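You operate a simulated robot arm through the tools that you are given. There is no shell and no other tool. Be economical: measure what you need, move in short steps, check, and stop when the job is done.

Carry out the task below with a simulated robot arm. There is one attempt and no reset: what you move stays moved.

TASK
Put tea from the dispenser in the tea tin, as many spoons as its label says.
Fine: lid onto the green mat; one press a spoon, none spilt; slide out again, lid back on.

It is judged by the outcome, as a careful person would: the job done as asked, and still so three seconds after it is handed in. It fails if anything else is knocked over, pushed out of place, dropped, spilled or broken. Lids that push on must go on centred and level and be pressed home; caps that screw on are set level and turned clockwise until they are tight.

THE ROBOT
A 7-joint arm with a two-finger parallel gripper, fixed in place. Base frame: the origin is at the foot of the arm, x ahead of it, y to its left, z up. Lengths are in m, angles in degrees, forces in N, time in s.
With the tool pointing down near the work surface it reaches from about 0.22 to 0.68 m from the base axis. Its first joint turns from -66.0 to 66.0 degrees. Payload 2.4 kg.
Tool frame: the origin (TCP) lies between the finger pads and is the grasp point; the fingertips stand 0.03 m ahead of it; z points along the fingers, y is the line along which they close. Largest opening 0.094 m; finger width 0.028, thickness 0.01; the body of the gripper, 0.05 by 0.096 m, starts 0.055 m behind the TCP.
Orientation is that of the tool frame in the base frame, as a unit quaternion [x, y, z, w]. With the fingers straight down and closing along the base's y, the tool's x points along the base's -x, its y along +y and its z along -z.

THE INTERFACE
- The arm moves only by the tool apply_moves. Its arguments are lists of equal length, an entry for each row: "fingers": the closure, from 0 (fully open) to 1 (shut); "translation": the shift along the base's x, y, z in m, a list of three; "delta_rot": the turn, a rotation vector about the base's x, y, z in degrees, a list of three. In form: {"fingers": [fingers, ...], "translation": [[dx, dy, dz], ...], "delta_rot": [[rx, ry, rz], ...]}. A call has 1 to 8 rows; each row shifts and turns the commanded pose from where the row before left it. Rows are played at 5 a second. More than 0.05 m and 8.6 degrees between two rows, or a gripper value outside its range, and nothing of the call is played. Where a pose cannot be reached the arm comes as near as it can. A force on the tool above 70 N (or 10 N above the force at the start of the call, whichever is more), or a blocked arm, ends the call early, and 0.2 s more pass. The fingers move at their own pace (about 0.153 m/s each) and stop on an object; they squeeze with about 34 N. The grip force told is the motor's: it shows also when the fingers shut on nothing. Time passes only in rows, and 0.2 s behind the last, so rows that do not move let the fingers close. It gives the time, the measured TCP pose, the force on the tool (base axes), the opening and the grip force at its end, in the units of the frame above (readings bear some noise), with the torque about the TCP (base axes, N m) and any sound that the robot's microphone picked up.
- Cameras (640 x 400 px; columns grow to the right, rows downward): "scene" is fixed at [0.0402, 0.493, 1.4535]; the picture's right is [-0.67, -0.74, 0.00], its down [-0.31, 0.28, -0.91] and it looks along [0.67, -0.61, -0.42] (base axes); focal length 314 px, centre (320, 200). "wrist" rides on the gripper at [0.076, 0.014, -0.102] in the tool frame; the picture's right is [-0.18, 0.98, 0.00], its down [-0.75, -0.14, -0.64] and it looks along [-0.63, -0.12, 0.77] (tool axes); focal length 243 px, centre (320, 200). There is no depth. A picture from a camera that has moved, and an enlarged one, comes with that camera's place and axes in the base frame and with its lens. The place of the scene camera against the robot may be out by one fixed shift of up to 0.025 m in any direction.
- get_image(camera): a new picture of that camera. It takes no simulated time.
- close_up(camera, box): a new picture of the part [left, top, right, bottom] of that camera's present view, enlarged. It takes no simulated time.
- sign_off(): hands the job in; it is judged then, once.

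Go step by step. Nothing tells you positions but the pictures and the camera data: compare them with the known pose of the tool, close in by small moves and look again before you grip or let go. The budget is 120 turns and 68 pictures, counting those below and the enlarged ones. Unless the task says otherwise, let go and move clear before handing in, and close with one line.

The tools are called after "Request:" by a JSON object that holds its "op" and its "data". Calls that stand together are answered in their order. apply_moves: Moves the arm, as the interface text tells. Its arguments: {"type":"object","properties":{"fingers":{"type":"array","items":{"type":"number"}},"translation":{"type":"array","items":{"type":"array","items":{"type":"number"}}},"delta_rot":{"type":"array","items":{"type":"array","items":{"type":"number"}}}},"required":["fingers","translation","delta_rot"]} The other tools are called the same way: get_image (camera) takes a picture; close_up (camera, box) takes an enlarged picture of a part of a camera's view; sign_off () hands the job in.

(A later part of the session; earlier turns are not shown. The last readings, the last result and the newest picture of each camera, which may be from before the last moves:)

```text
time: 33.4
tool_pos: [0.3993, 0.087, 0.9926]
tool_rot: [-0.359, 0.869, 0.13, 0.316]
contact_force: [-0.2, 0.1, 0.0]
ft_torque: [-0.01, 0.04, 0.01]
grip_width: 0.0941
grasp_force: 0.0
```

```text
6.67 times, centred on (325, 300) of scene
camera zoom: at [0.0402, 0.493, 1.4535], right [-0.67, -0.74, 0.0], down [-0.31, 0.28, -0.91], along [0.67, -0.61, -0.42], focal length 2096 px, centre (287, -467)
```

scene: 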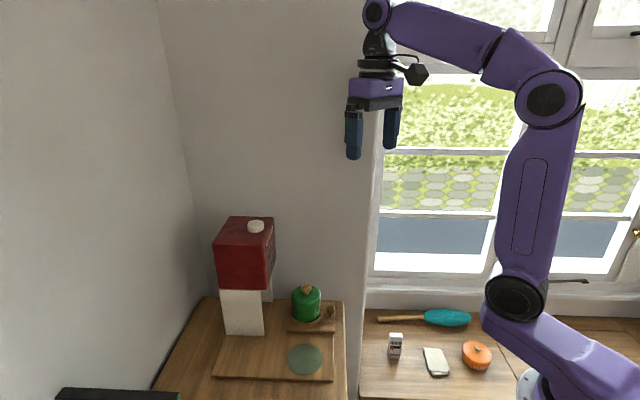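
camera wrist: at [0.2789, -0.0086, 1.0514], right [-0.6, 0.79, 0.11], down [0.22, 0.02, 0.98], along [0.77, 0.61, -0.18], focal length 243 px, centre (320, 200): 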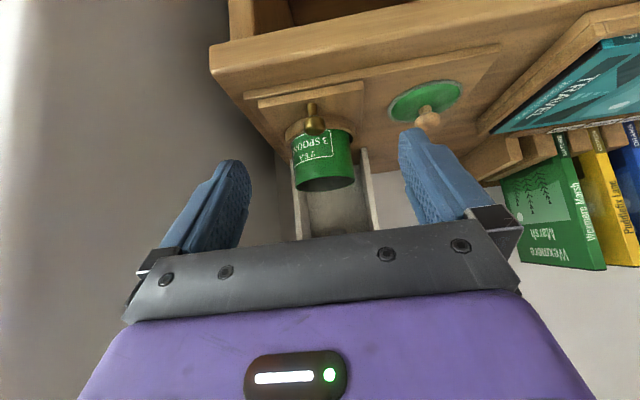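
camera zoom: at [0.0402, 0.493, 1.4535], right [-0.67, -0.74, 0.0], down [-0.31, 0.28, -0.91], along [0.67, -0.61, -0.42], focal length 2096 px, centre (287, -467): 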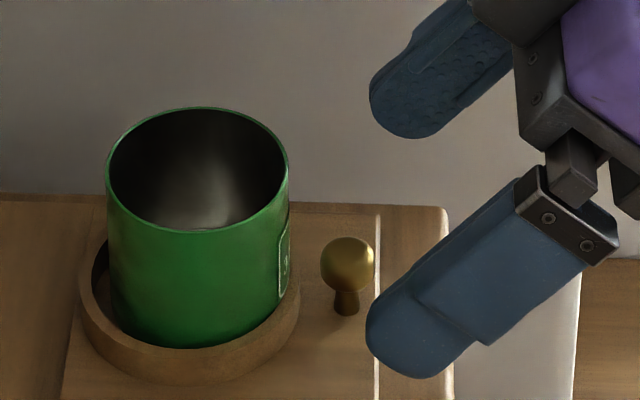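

Aligned. I'm moving the last 24 mm and closing on the brass knob.

Request:
{"op": "apply_moves", "data": {"fingers": [0, 0, 0.6, 1, 1, 1, 1], "translation": [[0.0095, 0.0095, -0.018], [0, 0, 0], [0, 0, 0], [0, 0, 0], [0, 0, 0], [0, 0, 0], [0, 0, 0]], "delta_rot": [[0, 0, 0], [0, 0, 0], [0, 0, 0], [0, 0, 0], [0, 0, 0], [0, 0, 0], [0, 0, 0]]}}

Request:
{"op": "close_up", "data": {"camera": "scene", "box": [275, 265, 365, 330]}}

```text
time: 35.0
tool_pos: [0.4084, 0.0977, 0.9737]
tool_rot: [-0.36, 0.868, 0.131, 0.316]
contact_force: [-7.4, 6.9, -0.5]
ft_torque: [0.2, 0.09, 0.19]
grip_width: 0.0167
grasp_force: 44.6
```

```text
6.15 times, centred on (320, 298) of scene
camera zoom: at [0.04, 0.4932, 1.4534], right [-0.67, -0.74, 0.0], down [-0.31, 0.28, -0.91], along [0.67, -0.61, -0.42], focal length 1934 px, centre (320, -400)
```

zoom: 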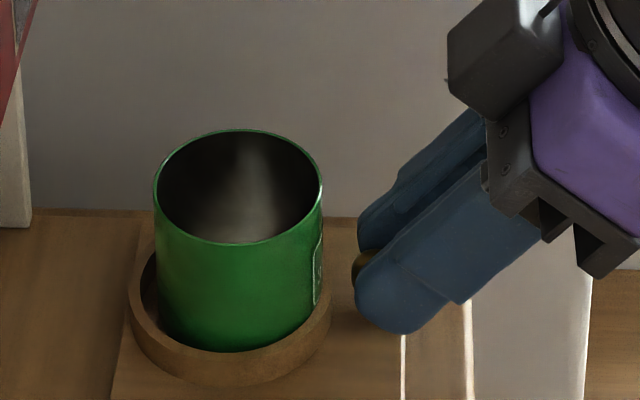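

The knob is gripped with a small sideways load. I'm relieving that and pushing the slide inward in short steps.

Request:
{"op": "apply_moves", "data": {"fingers": [1, 1, 1, 1, 1, 1], "translation": [[-0.001, 0.001, 0], [0.007, 0.007, 0], [0.007, 0.007, 0], [0.007, 0.007, 0], [0.007, 0.007, 0], [0, 0, 0]], "delta_rot": [[0, 0, 0], [0, 0, 0], [0, 0, 0], [0, 0, 0], [0, 0, 0], [0, 0, 0]]}}

Request:
{"op": "get_image", "data": {"camera": "scene"}}

```text
time: 36.4
tool_pos: [0.4357, 0.1262, 0.9733]
tool_rot: [-0.359, 0.869, 0.13, 0.315]
contact_force: [-6.8, 7.4, -17.4]
ft_torque: [-0.28, 0.56, 0.16]
grip_width: 0.0169
grasp_force: 45.2
```

```text
28 pictures are left
```

scene: 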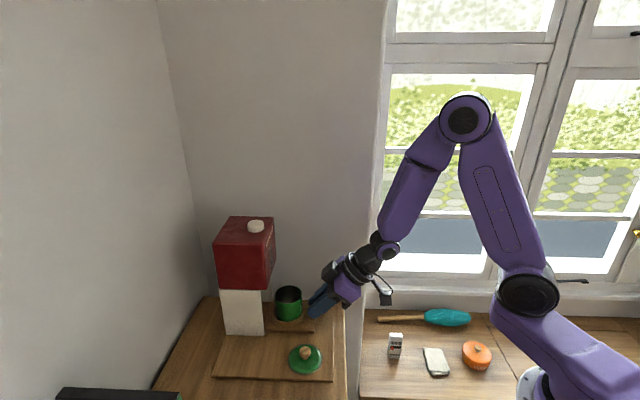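

The slide moves. The sideways and upward loads need easing; I'm correcting and continuing.

Request:
{"op": "apply_moves", "data": {"fingers": [1, 1, 1, 1, 1, 1], "translation": [[-0.0012, 0.0012, -0.0015], [0.007, 0.007, 0], [0.007, 0.007, 0], [0.007, 0.007, 0], [0.007, 0.007, 0], [0, 0, 0]], "delta_rot": [[0, 0, 0], [0, 0, 0], [0, 0, 0], [0, 0, 0], [0, 0, 0], [0, 0, 0]]}}

Request:
{"op": "close_up", "data": {"camera": "scene", "box": [210, 210, 360, 330]}}

```text
time: 37.8
tool_pos: [0.4646, 0.1536, 0.9737]
tool_rot: [-0.36, 0.867, 0.131, 0.318]
contact_force: [-2.9, 2.4, 2.8]
ft_torque: [0.31, -0.22, 0.1]
grip_width: 0.0169
grasp_force: 44.8
```

```text
3.33 times, centred on (285, 270) of scene
camera zoom: at [0.0401, 0.4931, 1.4535], right [-0.67, -0.74, 0.0], down [-0.31, 0.28, -0.91], along [0.67, -0.61, -0.42], focal length 1048 px, centre (437, -33)
```

zoom: 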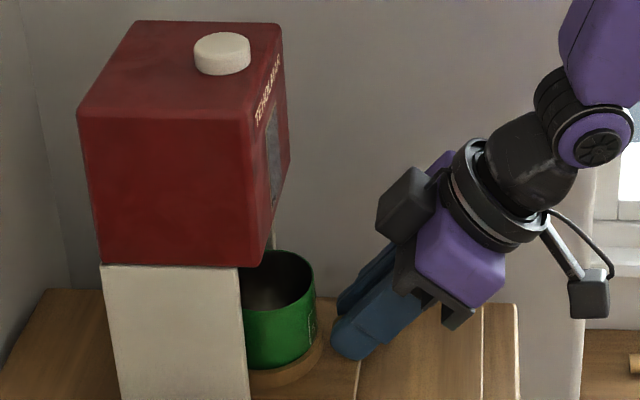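

Travelled 8 cm, with the tin entering under the dispenser. I'm continuing in smaller steps and watching for the stop.

Request:
{"op": "apply_moves", "data": {"fingers": [1, 1, 1, 1], "translation": [[0.005, 0.005, 0], [0.005, 0.005, 0], [0.004, 0.004, 0], [0, 0, 0]], "delta_rot": [[0, 0, 0], [0, 0, 0], [0, 0, 0], [0, 0, 0]]}}

Request:
{"op": "close_up", "data": {"camera": "scene", "box": [210, 210, 360, 330]}}

Request:
{"op": "close_up", "data": {"camera": "wrist", "box": [200, 40, 460, 250]}}

```text
time: 38.8
tool_pos: [0.4797, 0.1681, 0.9744]
tool_rot: [-0.359, 0.868, 0.13, 0.317]
contact_force: [1.0, 0.7, 7.7]
ft_torque: [-0.1, 0.08, -0.01]
grip_width: 0.0167
grasp_force: 44.6
```

```text
3.33 times, centred on (285, 270) of scene
camera zoom: at [0.0401, 0.493, 1.4535], right [-0.67, -0.74, 0.0], down [-0.31, 0.28, -0.91], along [0.67, -0.61, -0.42], focal length 1048 px, centre (437, -33)
```

zoom: 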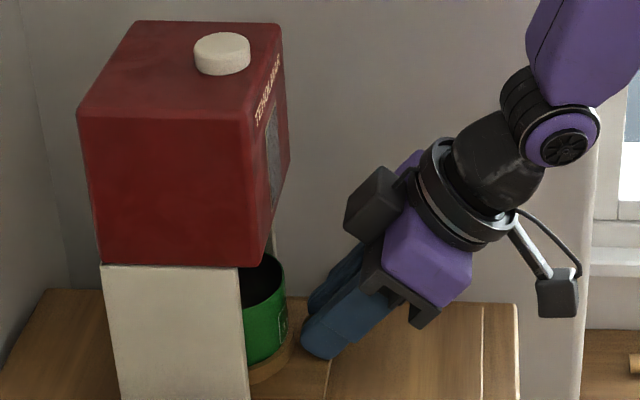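

```text
1.90 times, centred on (330, 145) of wrist
camera zoom: at [0.3799, 0.0877, 1.0031], right [-0.59, 0.8, 0.12], down [0.22, 0.02, 0.98], along [0.77, 0.61, -0.18], focal length 462 px, centre (301, 305)
```

zoom: 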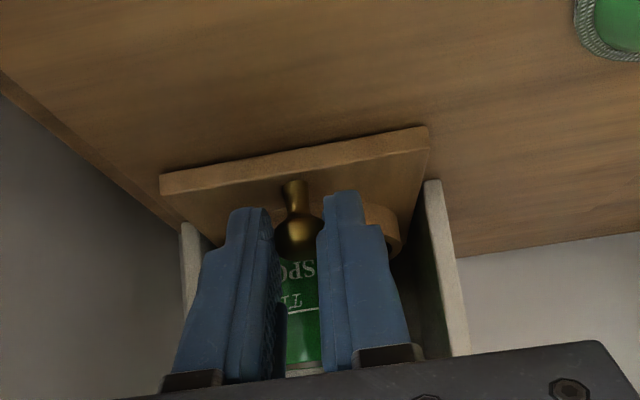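

Still moving freely, with no stop felt yet. I'm continuing in 5 mm steps.

Request:
{"op": "apply_moves", "data": {"fingers": [1, 1, 1, 1], "translation": [[0.0035, 0.0035, -0.0005], [0.0035, 0.0035, 0], [0.0035, 0.0035, 0], [0, 0, 0]], "delta_rot": [[0, 0, 0], [0, 0, 0], [0, 0, 0], [0, 0, 0]]}}

```text
time: 39.8
tool_pos: [0.4888, 0.1788, 0.9738]
tool_rot: [-0.359, 0.868, 0.13, 0.316]
contact_force: [-23.1, -14.5, 33.0]
ft_torque: [0.24, -0.07, 0.14]
grip_width: 0.0169
grasp_force: 45.0
```

The stop is reached after about 11.5 cm. I'm easing the load and checking the position.

Request:
{"op": "apply_moves", "data": {"fingers": [1, 1, 1], "translation": [[-0.0008, -0.0008, 0.001], [0, 0, 0], [0, 0, 0]], "delta_rot": [[0, 0, 0], [0, 0, 0], [0, 0, 0]]}}

Request:
{"op": "close_up", "data": {"camera": "scene", "box": [210, 210, 360, 330]}}

Request:
{"op": "get_image", "data": {"camera": "wrist"}}

```text
time: 40.6
tool_pos: [0.4884, 0.1781, 0.9743]
tool_rot: [-0.358, 0.869, 0.13, 0.317]
contact_force: [-1.6, -5.2, 6.1]
ft_torque: [0.03, -0.07, -0.09]
grip_width: 0.0168
grasp_force: 45.2
```

```text
3.33 times, centred on (285, 270) of scene
camera zoom: at [0.0401, 0.4928, 1.4536], right [-0.67, -0.74, 0.0], down [-0.31, 0.28, -0.91], along [0.67, -0.61, -0.42], focal length 1048 px, centre (437, -33)
```

zoom: 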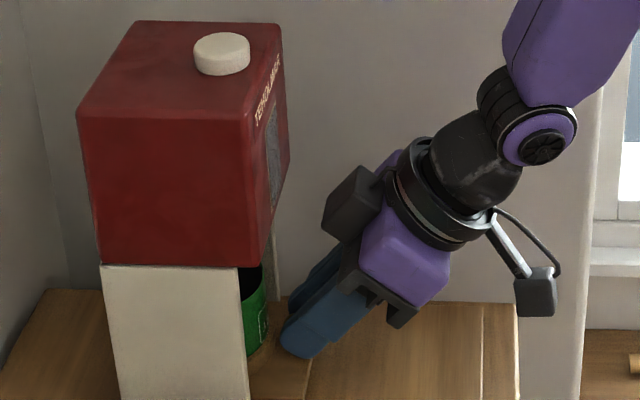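

```text
23 pictures are left
camera wrist: at [0.3892, 0.097, 1.0032], right [-0.59, 0.8, 0.12], down [0.22, 0.02, 0.98], along [0.77, 0.61, -0.18], focal length 243 px, centre (320, 200)
```

wrist: 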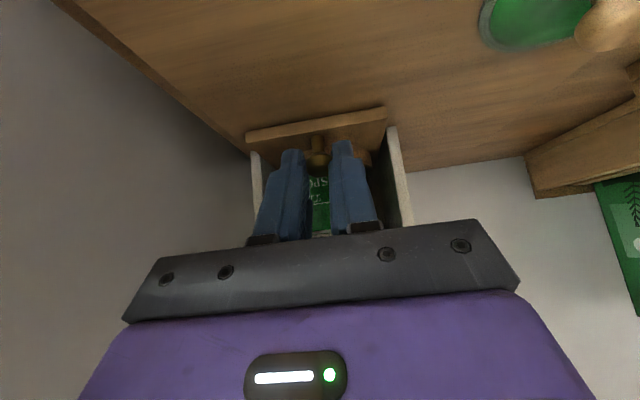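

The tin is under the dispenser centre. I'm opening only partly (the legs are close), backing out along the tool axis, then rising.

Request:
{"op": "apply_moves", "data": {"fingers": [0.65, 0.6, 0.6, 0.6, 0.6, 0.6, 0.6, 0.6], "translation": [[0, 0, 0], [0, 0, 0], [-0.009, -0.009, 0.0153], [-0.018, -0.018, 0.0306], [-0.018, -0.018, 0.0306], [-0.02, -0.02, 0.03], [0, 0, 0.04], [0, 0, 0]], "delta_rot": [[0, 0, 0], [0, 0, 0], [0, 0, 0], [0, 0, 0], [0, 0, 0], [0, 0, 0], [0, 0, 0], [0, 0, 0]]}}

Request:
{"op": "close_up", "data": {"camera": "scene", "box": [200, 205, 360, 330]}}

```text
time: 42.4
tool_pos: [0.4232, 0.1118, 1.1196]
tool_rot: [-0.359, 0.868, 0.13, 0.316]
contact_force: [0.4, 0.2, -0.4]
ft_torque: [0.0, 0.04, 0.0]
grip_width: 0.0376
grasp_force: 0.1
```

```text
3.20 times, centred on (280, 268) of scene
camera zoom: at [0.0402, 0.493, 1.4535], right [-0.67, -0.74, 0.0], down [-0.31, 0.28, -0.91], along [0.67, -0.61, -0.42], focal length 1006 px, centre (448, -16)
```

zoom: 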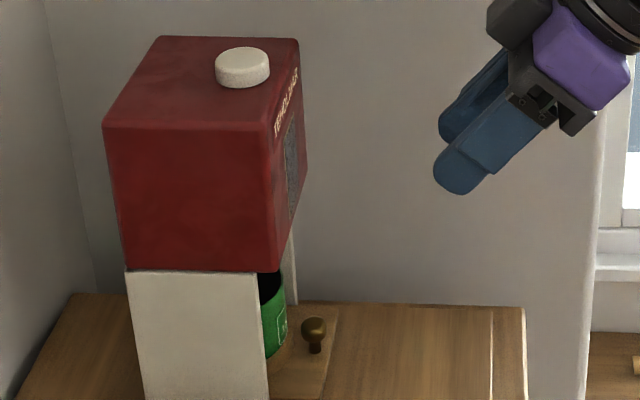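

The slide is in and the tin sits under the box. Now I rise, return the tool to vertical and look at the button from above.

Request:
{"op": "apply_moves", "data": {"fingers": [1, 1, 1, 1, 1, 1, 1, 1], "translation": [[0, 0, 0.05], [0, 0, 0.05], [0, 0, 0.05], [0.016, 0.016, 0], [0.016, 0.016, 0], [0.016, 0.016, 0], [0.016, 0.016, 0], [0.01, 0.01, 0]], "delta_rot": [[0, 0, 0], [0, 0, 0], [0, 0, 0], [-5.657, 5.657, 0], [-5.657, 5.657, 0], [-5.657, 5.657, 0], [-5.657, 5.657, 0], [-5.657, 5.657, 0]]}}

Request:
{"op": "get_image", "data": {"camera": "wrist"}}

```text
time: 44.2
tool_pos: [0.4977, 0.1883, 1.2689]
tool_rot: [-0.382, 0.924, -0.001, -0.002]
contact_force: [0.0, 0.3, 0.0]
ft_torque: [-0.01, 0.04, -0.02]
grip_width: 0.0001
grasp_force: 33.0
```

```text
21 pictures are left
camera wrist: at [0.4327, 0.1421, 1.3722], right [-0.56, 0.83, 0.0], down [0.63, 0.43, 0.64], along [0.53, 0.36, -0.77], focal length 243 px, centre (320, 200)
```

wrist: 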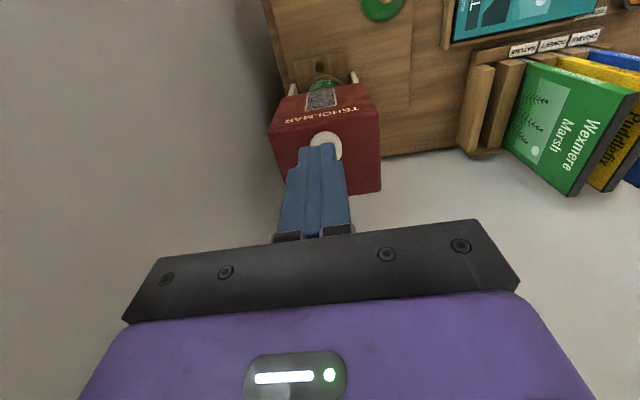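

The button is at about (.516,.206), with its top near 1.166. I'm moving the closed fingertips above it.

Request:
{"op": "apply_moves", "data": {"fingers": [1, 1, 1], "translation": [[0.0186, 0.0181, 0], [0, 0, -0.05], [0, 0, 0]], "delta_rot": [[0, 0, 0], [0, 0, 0], [0, 0, 0]]}}

Request:
{"op": "close_up", "data": {"camera": "scene", "box": [210, 190, 300, 255]}}

Request:
{"op": "close_up", "data": {"camera": "wrist", "box": [240, 80, 400, 220]}}

```text
time: 45.0
tool_pos: [0.5154, 0.2065, 1.2194]
tool_rot: [-0.383, 0.924, 0.0, 0.0]
contact_force: [0.1, 0.5, 0.5]
ft_torque: [0.03, 0.01, 0.0]
grip_width: 0.0
grasp_force: 33.0
```

```text
6.15 times, centred on (255, 222) of scene
camera zoom: at [0.0402, 0.493, 1.4535], right [-0.67, -0.74, 0.0], down [-0.31, 0.28, -0.91], along [0.67, -0.61, -0.42], focal length 1934 px, centre (720, 62)
```

zoom: 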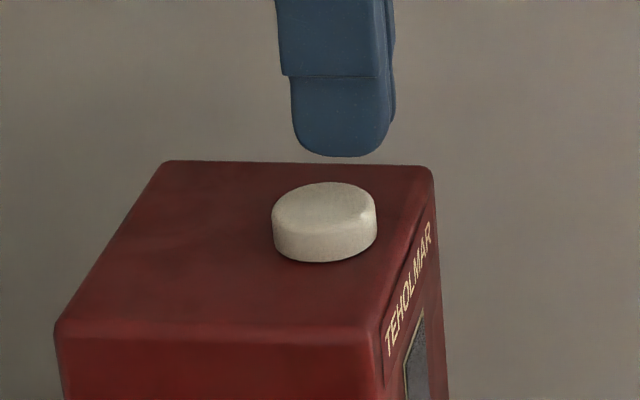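

```text
2.86 times, centred on (320, 150) of wrist
camera zoom: at [0.4501, 0.1599, 1.321], right [-0.56, 0.83, 0.0], down [0.63, 0.43, 0.64], along [0.53, 0.36, -0.77], focal length 693 px, centre (320, 343)
```

zoom: 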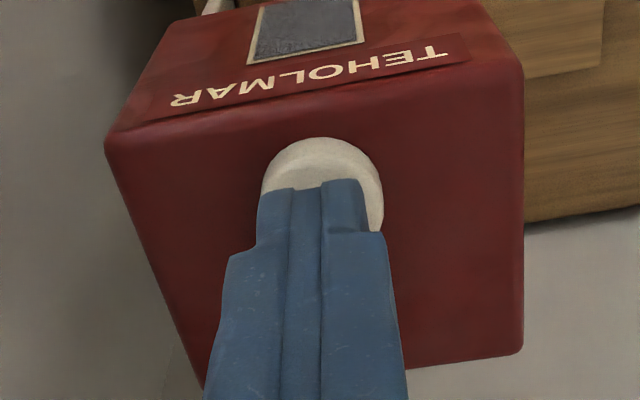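

The tips need about 4.5 mm more inward. I'm correcting and coming down just above the button.

Request:
{"op": "apply_moves", "data": {"fingers": [1, 1, 1], "translation": [[0.0033, 0.0031, 0], [0, 0, -0.015], [0, 0, 0]], "delta_rot": [[0, 0, 0], [0, 0, 0], [0, 0, 0]]}}

Request:
{"op": "close_up", "data": {"camera": "scene", "box": [210, 190, 300, 255]}}

```text
time: 45.8
tool_pos: [0.519, 0.2072, 1.2033]
tool_rot: [-0.383, 0.924, -0.001, 0.0]
contact_force: [-0.3, 0.4, -0.3]
ft_torque: [-0.02, -0.02, -0.01]
grip_width: 0.0001
grasp_force: 32.7
```

```text
6.15 times, centred on (255, 222) of scene
camera zoom: at [0.0402, 0.493, 1.4535], right [-0.67, -0.74, 0.0], down [-0.31, 0.28, -0.91], along [0.67, -0.61, -0.42], focal length 1934 px, centre (720, 62)
```

zoom: 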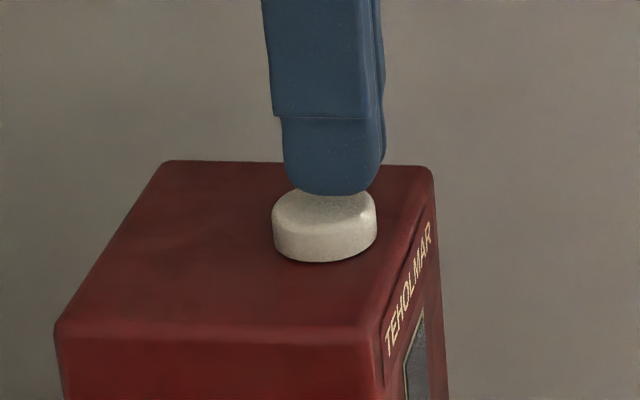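

Request:
{"op": "apply_moves", "data": {"fingers": [1, 1, 1, 1], "translation": [[0.002, 0.002, 0], [0, 0, -0.004], [0, 0, -0.002], [0, 0, 0]], "delta_rot": [[0, 0, 0], [0, 0, 0], [0, 0, 0], [0, 0, 0]]}}

```text
time: 46.8
tool_pos: [0.5201, 0.2103, 1.1993]
tool_rot: [-0.382, 0.924, 0.0, 0.0]
contact_force: [-0.2, -0.7, -0.8]
ft_torque: [0.01, -0.01, -0.03]
grip_width: 0.0
grasp_force: 33.7
```

The fingertips are at z ≈ 1.169, with no contact yet. I'm stepping down until the button clicks.

Request:
{"op": "apply_moves", "data": {"fingers": [1, 1, 1, 1], "translation": [[0, 0, -0.002], [0, 0, -0.002], [0, 0, -0.002], [0, 0, 0]], "delta_rot": [[0, 0, 0], [0, 0, 0], [0, 0, 0], [0, 0, 0]]}}

```text
time: 47.8
tool_pos: [0.5212, 0.2101, 1.1924]
tool_rot: [-0.382, 0.924, 0.0, 0.0]
contact_force: [-1.5, 0.2, 2.5]
ft_torque: [-0.02, 0.04, -0.01]
grip_width: 0.0001
grasp_force: 32.5
```

Contact with the button at 2.5 N. I'm continuing the press.

Request:
{"op": "apply_moves", "data": {"fingers": [1, 1, 1, 1], "translation": [[0, 0, -0.002], [0, 0, -0.002], [0, 0, 0], [0, 0, 0]], "delta_rot": [[0, 0, 0], [0, 0, 0], [0, 0, 0], [0, 0, 0]]}}

```text
time: 48.8
tool_pos: [0.5213, 0.2093, 1.1895]
tool_rot: [-0.383, 0.924, 0.001, 0.001]
contact_force: [1.3, 0.7, 5.7]
ft_torque: [0.03, -0.04, 0.02]
grip_width: 0.0
grasp_force: 32.7
heard: click
```

Click, so the first press is done. I'm releasing the button fully and checking under the box.

Request:
{"op": "apply_moves", "data": {"fingers": [1, 1, 1, 1, 1, 1], "translation": [[0, 0, 0.006], [0, 0, 0.006], [0, 0, 0], [0, 0, 0], [0, 0, 0], [0, 0, 0]], "delta_rot": [[0, 0, 0], [0, 0, 0], [0, 0, 0], [0, 0, 0], [0, 0, 0], [0, 0, 0]]}}

Request:
{"op": "close_up", "data": {"camera": "scene", "box": [210, 200, 310, 340]}}

```text
time: 50.2
tool_pos: [0.5201, 0.2097, 1.2005]
tool_rot: [-0.382, 0.924, 0.0, 0.0]
contact_force: [-0.1, 1.1, -0.4]
ft_torque: [-0.02, 0.01, 0.01]
grip_width: 0.0001
grasp_force: 33.4
```

```text
2.86 times, centred on (260, 270) of scene
camera zoom: at [0.0402, 0.493, 1.4535], right [-0.67, -0.74, 0.0], down [-0.31, 0.28, -0.91], along [0.67, -0.61, -0.42], focal length 898 px, centre (491, 0)
```

zoom: 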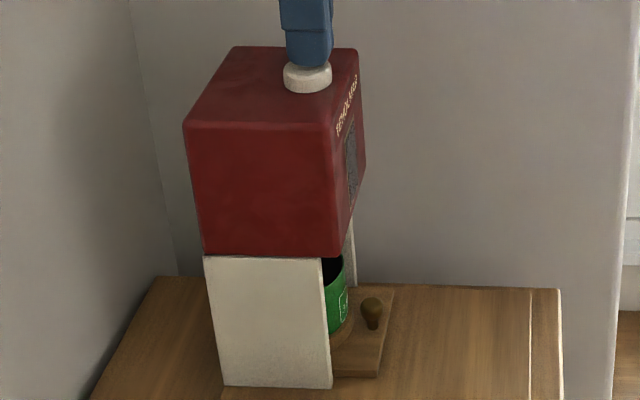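

Nothing spilt. Second press, repeating the same stroke.

Request:
{"op": "apply_moves", "data": {"fingers": [1, 1, 1, 1, 1, 1], "translation": [[0, 0, -0.004], [0, 0, -0.003], [0, 0, -0.003], [0, 0, -0.002], [0, 0, 0], [0, 0, 0]], "delta_rot": [[0, 0, 0], [0, 0, 0], [0, 0, 0], [0, 0, 0], [0, 0, 0], [0, 0, 0]]}}

```text
time: 51.6
tool_pos: [0.5201, 0.2095, 1.1903]
tool_rot: [-0.384, 0.924, 0.0, 0.0]
contact_force: [1.5, 0.2, 3.3]
ft_torque: [0.0, -0.06, 0.01]
grip_width: 0.0
grasp_force: 33.2
heard: click
```

The second click was heard. I'm releasing fully.

Request:
{"op": "apply_moves", "data": {"fingers": [1, 1, 1, 1, 1, 1], "translation": [[0, 0, 0.006], [0, 0, 0.006], [0, 0, 0], [0, 0, 0], [0, 0, 0], [0, 0, 0]], "delta_rot": [[0, 0, 0], [0, 0, 0], [0, 0, 0], [0, 0, 0], [0, 0, 0], [0, 0, 0]]}}

Request:
{"op": "apply_moves", "data": {"fingers": [1, 1, 1, 1, 1, 1], "translation": [[0, 0, -0.004], [0, 0, -0.003], [0, 0, -0.003], [0, 0, -0.002], [0, 0, 0], [0, 0, 0]], "delta_rot": [[0, 0, 0], [0, 0, 0], [0, 0, 0], [0, 0, 0], [0, 0, 0], [0, 0, 0]]}}

```text
time: 53.0
tool_pos: [0.5206, 0.2099, 1.2009]
tool_rot: [-0.383, 0.924, -0.001, 0.0]
contact_force: [-0.4, 0.2, -0.1]
ft_torque: [-0.01, -0.01, 0.0]
grip_width: 0.0001
grasp_force: 33.2
```

```text
time: 54.4
tool_pos: [0.5209, 0.2095, 1.1895]
tool_rot: [-0.382, 0.924, 0.001, 0.001]
contact_force: [-2.1, 0.6, 5.0]
ft_torque: [0.02, 0.03, 0.02]
grip_width: 0.0
grasp_force: 32.8
heard: click
```

That makes three clicks, so three spoons. I'm rising off the button and going back to the tilted pose in front of the slide.

Request:
{"op": "apply_moves", "data": {"fingers": [1, 1, 1, 1, 1, 1, 1, 1], "translation": [[0, 0, 0.03], [0, 0, 0.05], [-0.02, -0.02, 0], [-0.02, -0.02, 0], [-0.02, -0.02, 0], [-0.02, -0.02, 0], [-0.0175, -0.0182, 0], [0, 0, 0]], "delta_rot": [[0, 0, 0], [0, 0, 0], [5.657, -5.657, 0], [5.657, -5.657, 0], [5.657, -5.657, 0], [5.657, -5.657, 0], [5.657, -5.657, 0], [0, 0, 0]]}}

Request:
{"op": "apply_moves", "data": {"fingers": [0.6, 0.6, 0.6, 0.6], "translation": [[0, 0, -0.05], [0, 0, -0.05], [0, 0, -0.05], [0, 0, 0]], "delta_rot": [[0, 0, 0], [0, 0, 0], [0, 0, 0], [0, 0, 0]]}}

Request:
{"op": "close_up", "data": {"camera": "wrist", "box": [200, 40, 460, 250]}}

```text
time: 56.2
tool_pos: [0.424, 0.1123, 1.2686]
tool_rot: [-0.358, 0.868, 0.13, 0.318]
contact_force: [0.0, -0.2, -0.8]
ft_torque: [-0.03, 0.0, 0.02]
grip_width: 0.0
grasp_force: 32.9
```

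```text
time: 57.2
tool_pos: [0.4213, 0.1119, 1.1194]
tool_rot: [-0.36, 0.868, 0.131, 0.316]
contact_force: [0.9, -0.4, -0.3]
ft_torque: [0.03, 0.03, 0.02]
grip_width: 0.0375
grasp_force: 0.1
```

```text
1.90 times, centred on (330, 145) of wrist
camera zoom: at [0.3226, 0.0321, 1.1487], right [-0.59, 0.8, 0.12], down [0.22, 0.02, 0.98], along [0.77, 0.61, -0.18], focal length 462 px, centre (301, 305)
```

zoom: 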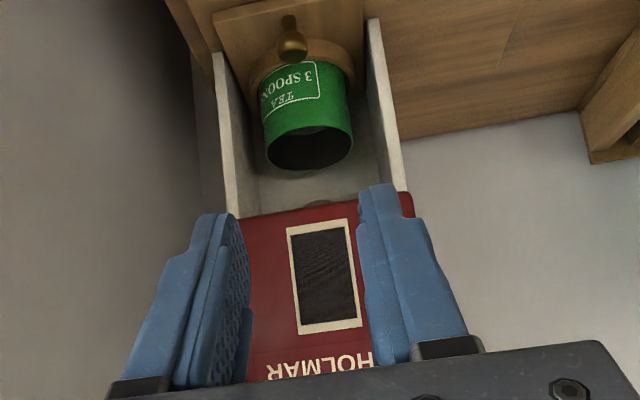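

The view is clear and nothing is spilt. I'm retracing the path to the brass knob and gripping it.

Request:
{"op": "apply_moves", "data": {"fingers": [0.6, 0.6, 0.6, 0.6, 0.6, 0.6, 1, 1], "translation": [[0, 0, -0.04], [0.02, 0.02, -0.03], [0.018, 0.018, -0.0306], [0.018, 0.018, -0.0306], [0.0095, 0.0095, -0.0145], [0, 0, 0], [0, 0, 0], [0, 0, 0]], "delta_rot": [[0, 0, 0], [0, 0, 0], [0, 0, 0], [0, 0, 0], [0, 0, 0], [0, 0, 0], [0, 0, 0], [0, 0, 0]]}}

Request:
{"op": "close_up", "data": {"camera": "wrist", "box": [200, 40, 460, 250]}}

```text
time: 59.0
tool_pos: [0.4896, 0.1785, 0.9749]
tool_rot: [-0.36, 0.868, 0.131, 0.316]
contact_force: [0.7, 0.3, -3.5]
ft_torque: [0.27, -0.2, 0.04]
grip_width: 0.0168
grasp_force: 45.2
```

```text
1.90 times, centred on (330, 145) of wrist
camera zoom: at [0.3901, 0.0977, 1.0034], right [-0.59, 0.79, 0.12], down [0.22, 0.02, 0.98], along [0.77, 0.61, -0.18], focal length 462 px, centre (301, 305)
```

zoom: 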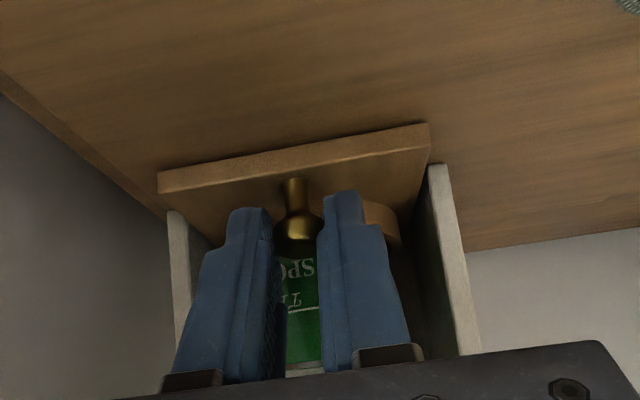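

Gripped. I'm pulling the slide back out smoothly.

Request:
{"op": "apply_moves", "data": {"fingers": [1, 1, 1, 1, 1, 1, 1, 1], "translation": [[-0.004, -0.004, -0.0003], [-0.006, -0.006, -0.0002], [-0.007, -0.007, 0], [-0.007, -0.007, 0], [-0.007, -0.007, 0], [-0.006, -0.006, 0], [-0.004, -0.004, 0], [0, 0, 0]], "delta_rot": [[0, 0, 0], [0, 0, 0], [0, 0, 0], [0, 0, 0], [0, 0, 0], [0, 0, 0], [0, 0, 0], [0, 0, 0]]}}

Request:
{"op": "close_up", "data": {"camera": "scene", "box": [210, 240, 350, 340]}}

```text
time: 60.8
tool_pos: [0.4481, 0.1366, 0.974]
tool_rot: [-0.36, 0.868, 0.131, 0.316]
contact_force: [-5.5, 5.4, 11.0]
ft_torque: [0.16, 0.04, 0.16]
grip_width: 0.0168
grasp_force: 44.8
```

```text
4.00 times, centred on (280, 290) of scene
camera zoom: at [0.0399, 0.4931, 1.4535], right [-0.67, -0.74, 0.0], down [-0.31, 0.28, -0.91], along [0.67, -0.61, -0.42], focal length 1257 px, centre (480, -160)
```

zoom: 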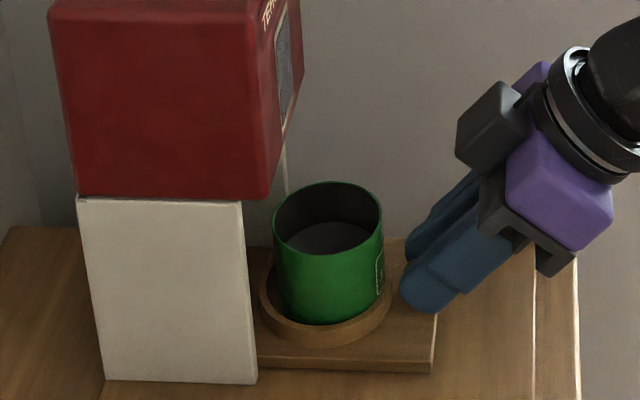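

It's coming out cleanly. I'm continuing to the original position, slowing near the end.

Request:
{"op": "apply_moves", "data": {"fingers": [1, 1, 1, 1, 1, 1, 1, 1], "translation": [[-0.0045, -0.0035, 0.0005], [-0.007, -0.007, 0], [-0.007, -0.007, 0], [-0.007, -0.007, 0], [-0.007, -0.007, 0], [-0.005, -0.005, 0], [-0.0015, -0.0015, 0], [0, 0, 0]], "delta_rot": [[0, 0, 0], [0, 0, 0], [0, 0, 0], [0, 0, 0], [0, 0, 0], [0, 0, 0], [0, 0, 0], [0, 0, 0]]}}

Request:
{"op": "close_up", "data": {"camera": "scene", "box": [210, 240, 350, 340]}}

```text
time: 62.6
tool_pos: [0.4091, 0.0983, 0.9733]
tool_rot: [-0.359, 0.868, 0.131, 0.318]
contact_force: [-0.5, 0.6, 21.2]
ft_torque: [0.44, -0.38, 0.01]
grip_width: 0.0171
grasp_force: 44.9
```

```text
4.00 times, centred on (280, 290) of scene
camera zoom: at [0.0399, 0.493, 1.4535], right [-0.67, -0.74, 0.0], down [-0.31, 0.28, -0.91], along [0.67, -0.61, -0.42], focal length 1257 px, centre (480, -160)
```

zoom: 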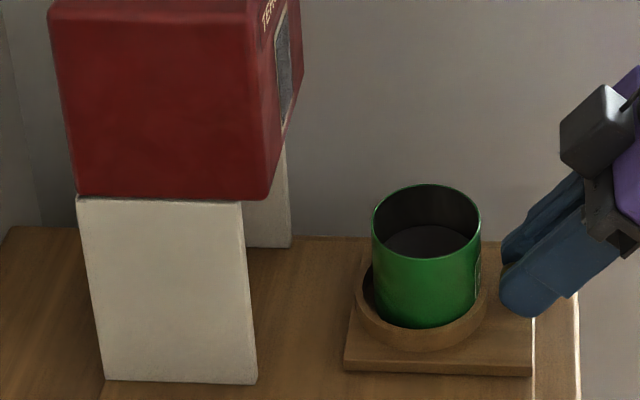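

Nearly back. I'm pulling the last 3 mm, where the slide originally stood, and easing the vertical load.

Request:
{"op": "apply_moves", "data": {"fingers": [1, 1, 1, 1], "translation": [[-0.001, -0.001, 0.001], [-0.001, -0.001, 0], [-0.0007, -0.0007, 0], [0, 0, 0]], "delta_rot": [[0, 0, 0], [0, 0, 0], [0, 0, 0], [0, 0, 0]]}}

```text
time: 63.6
tool_pos: [0.4075, 0.0968, 0.9738]
tool_rot: [-0.361, 0.868, 0.131, 0.315]
contact_force: [25.2, 16.1, -25.7]
ft_torque: [-0.11, -0.08, -0.05]
grip_width: 0.0169
grasp_force: 45.2
```

The outer stop is reached. I'm easing off, releasing and backing away.

Request:
{"op": "apply_moves", "data": {"fingers": [1, 1, 0.6, 0.6, 0.6, 0.6, 0.6, 0.6], "translation": [[0.0008, 0.0005, -0.0008], [0, 0, 0], [0, 0, 0], [0, 0, 0], [-0.009, -0.009, 0.0153], [-0.018, -0.018, 0.0306], [0, 0, 0.05], [0, 0, 0.05]], "delta_rot": [[0, 0, 0], [0, 0, 0], [0, 0, 0], [0, 0, 0], [0, 0, 0], [0, 0, 0], [0, 0, 0], [0, 0, 0]]}}

Request:
{"op": "close_up", "data": {"camera": "scene", "box": [275, 270, 355, 380]}}

```text
time: 65.4
tool_pos: [0.3775, 0.0691, 1.1178]
tool_rot: [-0.361, 0.868, 0.13, 0.315]
contact_force: [0.4, 0.4, 0.6]
ft_torque: [-0.01, -0.01, 0.0]
grip_width: 0.0378
grasp_force: 0.0
```

```text
3.64 times, centred on (315, 325) of scene
camera zoom: at [0.0402, 0.493, 1.4535], right [-0.67, -0.74, 0.0], down [-0.31, 0.28, -0.91], along [0.67, -0.61, -0.42], focal length 1143 px, centre (338, -254)
```

zoom: 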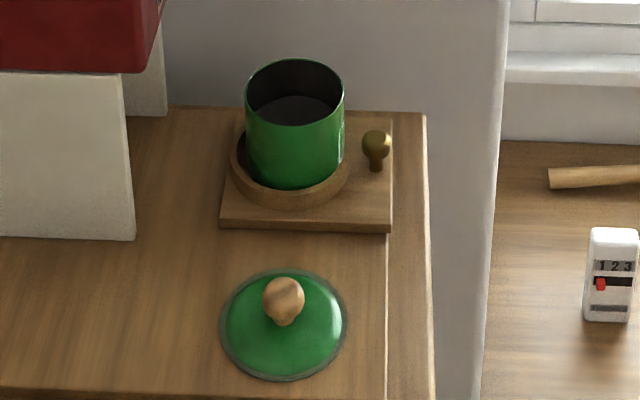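

The slide is back, tea is in the tin and nothing is spilt. I'm returning to vertical above the lid on the mat.

Request:
{"op": "apply_moves", "data": {"fingers": [0.4, 0.4, 0.4, 0.4, 0.4, 0.4, 0.4], "translation": [[0, 0.03, 0.01], [0, 0.03, 0], [0, 0.03, 0], [0, 0.03, 0], [0.002, 0.0244, 0], [0, 0, -0.05], [0, 0, 0]], "delta_rot": [[-5.657, 5.657, 0], [-5.657, 5.657, 0], [-5.657, 5.657, 0], [-5.657, 5.657, 0], [-5.657, 5.657, 0], [0, 0, 0], [0, 0, 0]]}}

Request:
{"op": "get_image", "data": {"camera": "wrist"}}

```text
time: 67.0
tool_pos: [0.3846, 0.2146, 1.0804]
tool_rot: [-0.383, 0.924, 0.0, 0.0]
contact_force: [0.3, 0.7, 0.8]
ft_torque: [0.0, 0.03, -0.02]
grip_width: 0.0565
grasp_force: 0.0
```

```text
11 pictures are left
camera wrist: at [0.32, 0.1686, 1.1824], right [-0.56, 0.83, 0.0], down [0.63, 0.43, 0.64], along [0.53, 0.36, -0.77], focal length 243 px, centre (320, 200)
```

wrist: 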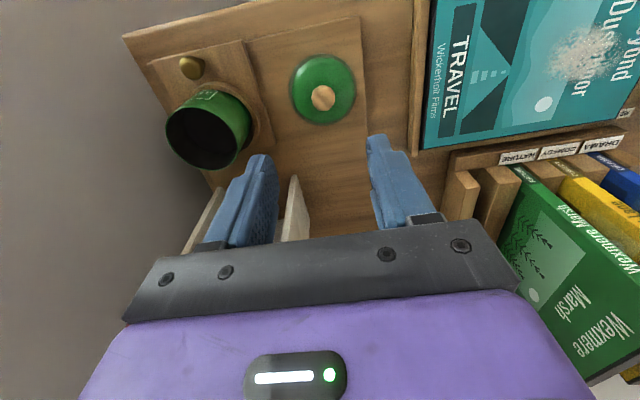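

The knob of the lid is near (.378,.212). I'm descending partway and checking.

Request:
{"op": "apply_moves", "data": {"fingers": [0.4, 0.4, 0.4], "translation": [[-0.006, -0.0026, -0.04], [0, 0, -0.03], [0, 0, 0]], "delta_rot": [[0, 0, 0], [0, 0, 0], [0, 0, 0]]}}

Request:
{"op": "get_image", "data": {"camera": "wrist"}}

```text
time: 67.8
tool_pos: [0.3751, 0.2116, 1.0071]
tool_rot: [-0.383, 0.924, 0.0, -0.001]
contact_force: [1.0, -0.4, -0.8]
ft_torque: [0.0, 0.04, -0.01]
grip_width: 0.0564
grasp_force: 0.1
```

```text
10 pictures are left
camera wrist: at [0.3104, 0.1655, 1.1103], right [-0.56, 0.83, 0.0], down [0.63, 0.43, 0.64], along [0.53, 0.36, -0.77], focal length 243 px, centre (320, 200)
```

wrist: 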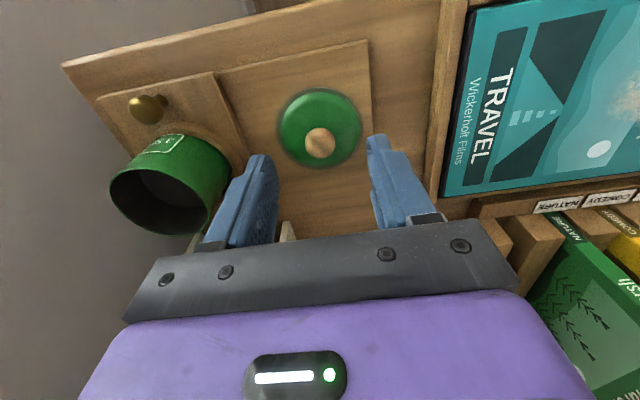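

Aligned across the grip direction. I'm descending to knob height and gripping.

Request:
{"op": "apply_moves", "data": {"fingers": [0.4, 0.4, 0.4, 0.7, 1, 1, 1], "translation": [[-0.0015, -0.0015, -0.015], [0, 0, -0.014], [0, 0, 0], [0, 0, 0], [0, 0, 0], [0, 0, 0], [0, 0, 0]], "delta_rot": [[0, 0, 0], [0, 0, 0], [0, 0, 0], [0, 0, 0], [0, 0, 0], [0, 0, 0], [0, 0, 0]]}}

Request:
{"op": "close_up", "data": {"camera": "scene", "box": [276, 310, 340, 380]}}

```text
time: 69.4
tool_pos: [0.3758, 0.2081, 0.9808]
tool_rot: [-0.382, 0.924, 0.0, 0.0]
contact_force: [-0.6, -0.8, 0.0]
ft_torque: [-0.01, 0.03, 0.01]
grip_width: 0.0159
grasp_force: 33.7
```

```text
5.71 times, centred on (308, 345) of scene
camera zoom: at [0.0402, 0.493, 1.4535], right [-0.67, -0.74, 0.0], down [-0.31, 0.28, -0.91], along [0.67, -0.61, -0.42], focal length 1796 px, centre (389, -629)
```

zoom: 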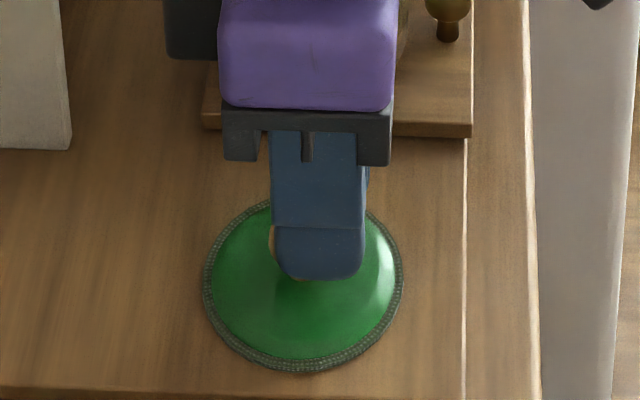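

I'm about 6.5 mm off-centre on the knob towards the robot. I'll reopen, shift inward and regrip.

Request:
{"op": "apply_moves", "data": {"fingers": [0.5, 0.5, 0.5, 0.5, 1, 1, 1], "translation": [[0, 0, 0], [0, 0, 0], [0.0045, 0.0045, -0.0025], [0, 0, 0], [0, 0, 0], [0, 0, 0], [0, 0, 0]], "delta_rot": [[0, 0, 0], [0, 0, 0], [0, 0, 0], [0, 0, 0], [0, 0, 0], [0, 0, 0], [0, 0, 0]]}}

```text
time: 71.0
tool_pos: [0.3779, 0.2144, 0.9777]
tool_rot: [-0.383, 0.924, 0.0, 0.0]
contact_force: [0.6, 0.2, -1.1]
ft_torque: [-0.03, 0.0, 0.0]
grip_width: 0.0188
grasp_force: 33.7
```

Good grip. I'm lifting the lid and carrying it to hover over the tin.

Request:
{"op": "apply_moves", "data": {"fingers": [1, 1, 1, 1, 1, 1, 1], "translation": [[0, 0, 0.05], [0, 0, 0.05], [0.025, -0.0235, 0.01], [0.025, -0.0235, 0], [0.0245, -0.0235, 0], [0, 0, -0.02], [0, 0, 0]], "delta_rot": [[0, 0, 0], [0, 0, 0], [0, 0, 0], [0, 0, 0], [0, 0, 0], [0, 0, 0], [0, 0, 0]]}}

Request:
{"op": "close_up", "data": {"camera": "scene", "box": [276, 255, 346, 330]}}

Request:
{"op": "close_up", "data": {"camera": "wrist", "box": [220, 20, 420, 240]}}

```text
time: 72.6
tool_pos: [0.4534, 0.1413, 1.0702]
tool_rot: [-0.383, 0.924, 0.0, 0.001]
contact_force: [0.6, 0.1, 0.1]
ft_torque: [0.01, 0.04, -0.02]
grip_width: 0.0191
grasp_force: 34.1
```

```text
5.33 times, centred on (311, 292) of scene
camera zoom: at [0.0402, 0.493, 1.4535], right [-0.67, -0.74, 0.0], down [-0.31, 0.28, -0.91], along [0.67, -0.61, -0.42], focal length 1677 px, centre (368, -293)
```

zoom: 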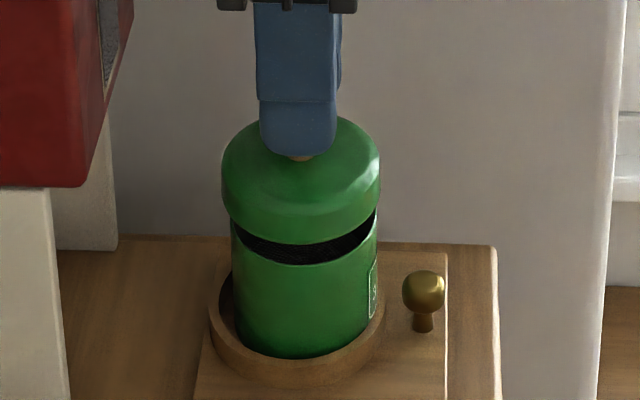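

```text
1.82 times, centred on (320, 130) of wrist
camera zoom: at [0.389, 0.0962, 1.1714], right [-0.56, 0.83, 0.0], down [0.63, 0.43, 0.64], along [0.53, 0.36, -0.77], focal length 441 px, centre (320, 327)
```

zoom: 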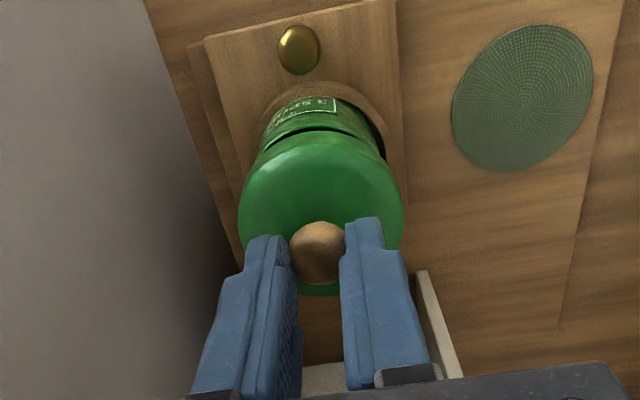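

The lid is centred to about 1 mm. I'm making a small correction and lowering to just above engagement.

Request:
{"op": "apply_moves", "data": {"fingers": [1, 1, 1, 1], "translation": [[-0.0013, 0, 0], [0, 0, -0.006], [0, 0, -0.004], [0, 0, 0]], "delta_rot": [[0, 0, 0], [0, 0, 0], [0, 0, 0], [0, 0, 0]]}}

Request:
{"op": "close_up", "data": {"camera": "scene", "box": [285, 270, 335, 325]}}

```text
time: 73.6
tool_pos: [0.4528, 0.1426, 1.0576]
tool_rot: [-0.383, 0.924, 0.0, 0.0]
contact_force: [0.0, 0.9, 0.6]
ft_torque: [0.0, 0.03, 0.0]
grip_width: 0.0188
grasp_force: 34.0
```

```text
7.27 times, centred on (310, 298) of scene
camera zoom: at [0.0402, 0.493, 1.4535], right [-0.67, -0.74, 0.0], down [-0.31, 0.28, -0.91], along [0.67, -0.61, -0.42], focal length 2286 px, centre (393, -509)
```

zoom: 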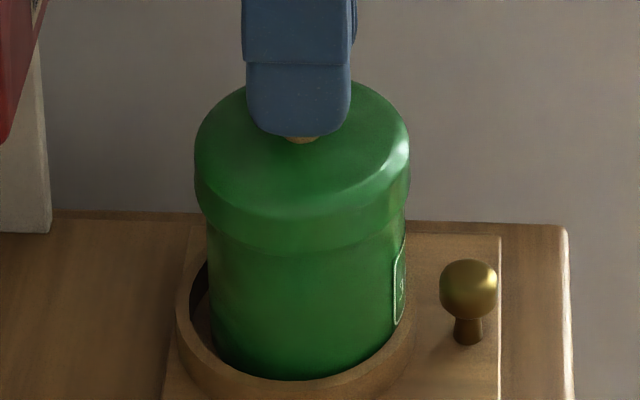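

Nearly engaged and centred within 1 mm. I'm lowering slowly and watching the force.

Request:
{"op": "apply_moves", "data": {"fingers": [1, 1, 1, 1, 1, 1], "translation": [[-0.0005, -0.0005, -0.002], [0, 0, -0.003], [0, 0, -0.003], [0, 0, -0.003], [0, 0, 0], [0, 0, 0]], "delta_rot": [[0, 0, 0], [0, 0, 0], [0, 0, 0], [0, 0, 0], [0, 0, 0], [0, 0, 0]]}}

```text
time: 75.0
tool_pos: [0.4516, 0.1427, 1.049]
tool_rot: [-0.383, 0.924, 0.0, 0.001]
contact_force: [0.8, 0.6, 0.5]
ft_torque: [0.04, 0.03, -0.03]
grip_width: 0.0186
grasp_force: 33.8
```

Request:
{"op": "apply_moves", "data": {"fingers": [1, 1, 1, 1, 1, 1], "translation": [[0, 0, -0.003], [0, 0, -0.003], [0, 0, -0.003], [0, 0, -0.003], [0, 0, 0], [0, 0, 0]], "delta_rot": [[0, 0, 0], [0, 0, 0], [0, 0, 0], [0, 0, 0], [0, 0, 0], [0, 0, 0]]}}

Request:
{"op": "close_up", "data": {"camera": "scene", "box": [285, 270, 335, 325]}}

```text
time: 75.9
tool_pos: [0.4575, 0.1446, 1.0436]
tool_rot: [-0.382, 0.924, -0.001, 0.014]
contact_force: [2.4, -1.1, 16.0]
ft_torque: [-0.19, 0.13, 0.04]
grip_width: 0.0187
grasp_force: 33.5
heard: snap
stopped in row 4: the force on the tool passed its limit at 75 N (the readings are from after the stop); the commanded pose is now the measured one
```

```text
7.27 times, centred on (310, 298) of scene
camera zoom: at [0.0401, 0.4929, 1.4535], right [-0.67, -0.74, 0.0], down [-0.31, 0.28, -0.91], along [0.67, -0.61, -0.42], focal length 2286 px, centre (393, -509)
```

zoom: 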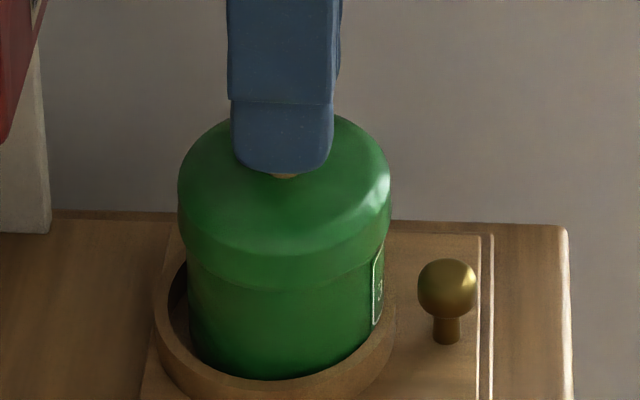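

A snap was heard and the lid sits at the same height against the label as when it was shut before, but the slide was nudged about 5 mm inward. I'm releasing the knob and rising to inspect.

Request:
{"op": "apply_moves", "data": {"fingers": [1, 0.5, 0.4, 0.4, 0.4, 0.4], "translation": [[0, 0, 0.0005], [0, 0, 0], [0, 0, 0], [0, 0, 0.03], [0, 0, 0.04], [0, 0, 0]], "delta_rot": [[0, 0, 0], [0, 0, 0], [0, 0, 0], [0, 0, 0], [0, 0, 0], [0, 0, 0]]}}

Request:
{"op": "close_up", "data": {"camera": "scene", "box": [285, 275, 335, 325]}}

```text
time: 77.3
tool_pos: [0.4548, 0.147, 1.1139]
tool_rot: [-0.384, 0.923, 0.0, 0.009]
contact_force: [1.1, -0.6, 0.8]
ft_torque: [-0.01, 0.0, 0.01]
grip_width: 0.0564
grasp_force: 0.1
```

```text
8.00 times, centred on (310, 300) of scene
camera zoom: at [0.0402, 0.493, 1.4535], right [-0.67, -0.74, 0.0], down [-0.31, 0.28, -0.91], along [0.67, -0.61, -0.42], focal length 2515 px, centre (400, -600)
```

zoom: 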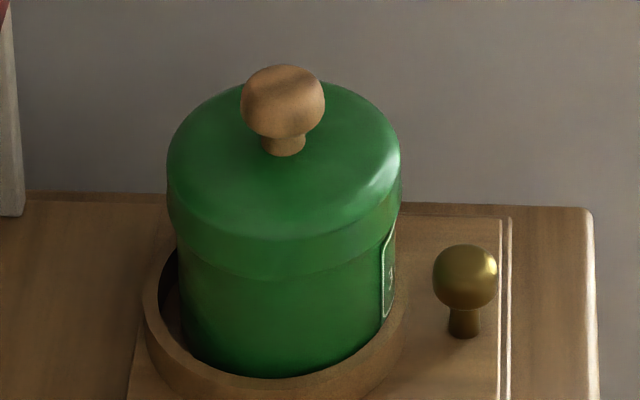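

The lid is level and seated. To be sure it's home, I'll press the knob straight down with closed fingers.

Request:
{"op": "apply_moves", "data": {"fingers": [1, 1, 1, 1, 1], "translation": [[0, 0, 0], [0.0005, -0.0015, -0.03], [0, 0, -0.024], [0, 0, -0.003], [0, 0, 0]], "delta_rot": [[0, 0, 0], [0, 0, 0], [0, 0, 0], [0, 0, 0], [0, 0, 0]]}}

Request:
{"op": "apply_moves", "data": {"fingers": [1, 1, 1, 1, 1], "translation": [[0, 0, -0.002], [0, 0, -0.001], [0, 0, -0.001], [0, 0, -0.001], [0, 0, 0]], "delta_rot": [[0, 0, 0], [0, 0, 0], [0, 0, 0], [0, 0, 0], [0, 0, 0]]}}

```text
time: 78.5
tool_pos: [0.4563, 0.1446, 1.0561]
tool_rot: [-0.383, 0.924, 0.0, 0.009]
contact_force: [-0.6, -0.1, -0.9]
ft_torque: [0.0, 0.0, -0.03]
grip_width: 0.0
grasp_force: 32.7
```

```text
time: 79.7
tool_pos: [0.4562, 0.1431, 1.0504]
tool_rot: [-0.383, 0.924, 0.001, 0.01]
contact_force: [0.4, 0.0, 0.1]
ft_torque: [0.03, -0.01, -0.04]
grip_width: 0.0
grasp_force: 32.7
```

Request:
{"op": "apply_moves", "data": {"fingers": [1, 1, 1, 1, 1], "translation": [[0, 0, -0.001], [0, 0, -0.001], [0, 0, -0.001], [0, 0, -0.001], [0, 0, 0]], "delta_rot": [[0, 0, 0], [0, 0, 0], [0, 0, 0], [0, 0, 0], [0, 0, 0]]}}

```text
time: 80.9
tool_pos: [0.4569, 0.1443, 1.0491]
tool_rot: [-0.384, 0.923, -0.001, 0.013]
contact_force: [1.6, -1.4, 35.0]
ft_torque: [0.06, -0.06, -0.03]
grip_width: 0.0
grasp_force: 33.3
```

Firm at 35 N with no further movement, so the lid is home. I'm rising and going over the brass knob to draw the slide the last 5 mm out.

Request:
{"op": "apply_moves", "data": {"fingers": [1, 1, 0.6, 0.6, 0.6, 0.6], "translation": [[0, 0, 0.03], [0, 0, 0.03], [-0.019, -0.0182, 0], [-0.019, -0.0182, 0], [0, 0, -0.05], [0, 0, -0.04]], "delta_rot": [[0, 0, 0], [0, 0, 0], [0, 0, 0], [0, 0, 0], [0, 0, 0], [0, 0, 0]]}}

Request:
{"op": "close_up", "data": {"camera": "wrist", "box": [220, 60, 420, 240]}}

```text
time: 82.3
tool_pos: [0.418, 0.1061, 1.0165]
tool_rot: [-0.383, 0.924, 0.001, 0.012]
contact_force: [0.8, 0.3, 0.6]
ft_torque: [-0.02, 0.01, -0.03]
grip_width: 0.0375
grasp_force: 0.1
```

```text
2.22 times, centred on (320, 150) of wrist
camera zoom: at [0.3506, 0.0597, 1.1174], right [-0.57, 0.82, 0.0], down [0.62, 0.43, 0.66], along [0.54, 0.37, -0.75], focal length 539 px, centre (320, 311)
```

zoom: 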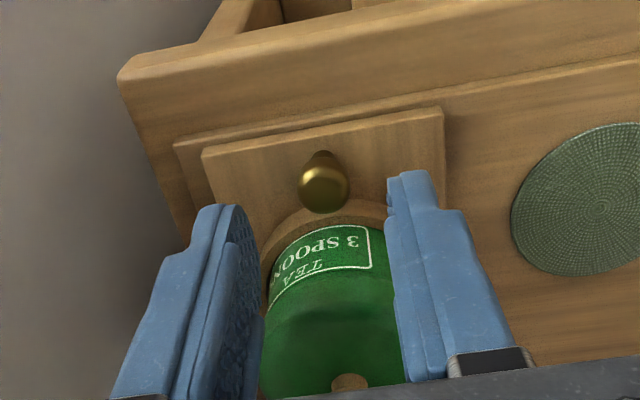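

Aligned with the brass knob. I'm descending, gripping and pulling gently to the outer stop.

Request:
{"op": "apply_moves", "data": {"fingers": [0.6, 0.6, 0.6, 1, 1, 1, 1], "translation": [[0.001, 0.001, -0.02], [0, 0, -0.0185], [0, 0, 0], [0, 0, 0], [0, 0, 0], [0, 0, 0], [0, 0, 0]], "delta_rot": [[0, 0, 0], [0, 0, 0], [0, 0, 0], [0, 0, 0], [0, 0, 0], [0, 0, 0], [0, 0, 0]]}}

Request:
{"op": "apply_moves", "data": {"fingers": [1, 1, 1, 1, 1], "translation": [[-0.001, -0.001, 0], [-0.001, -0.001, 0], [-0.001, -0.001, 0], [0, 0, 0], [0, 0, 0]], "delta_rot": [[0, 0, 0], [0, 0, 0], [0, 0, 0], [0, 0, 0], [0, 0, 0]]}}

```text
time: 83.9
tool_pos: [0.4198, 0.1087, 0.9784]
tool_rot: [-0.383, 0.924, 0.0, 0.009]
contact_force: [4.9, -4.2, -7.2]
ft_torque: [-0.02, -0.19, -0.04]
grip_width: 0.0169
grasp_force: 45.1
```

```text
time: 85.1
tool_pos: [0.4164, 0.1068, 0.9782]
tool_rot: [-0.384, 0.923, 0.0, 0.009]
contact_force: [6.0, -4.2, -11.5]
ft_torque: [0.07, -0.32, -0.04]
grip_width: 0.017
grasp_force: 44.6
```

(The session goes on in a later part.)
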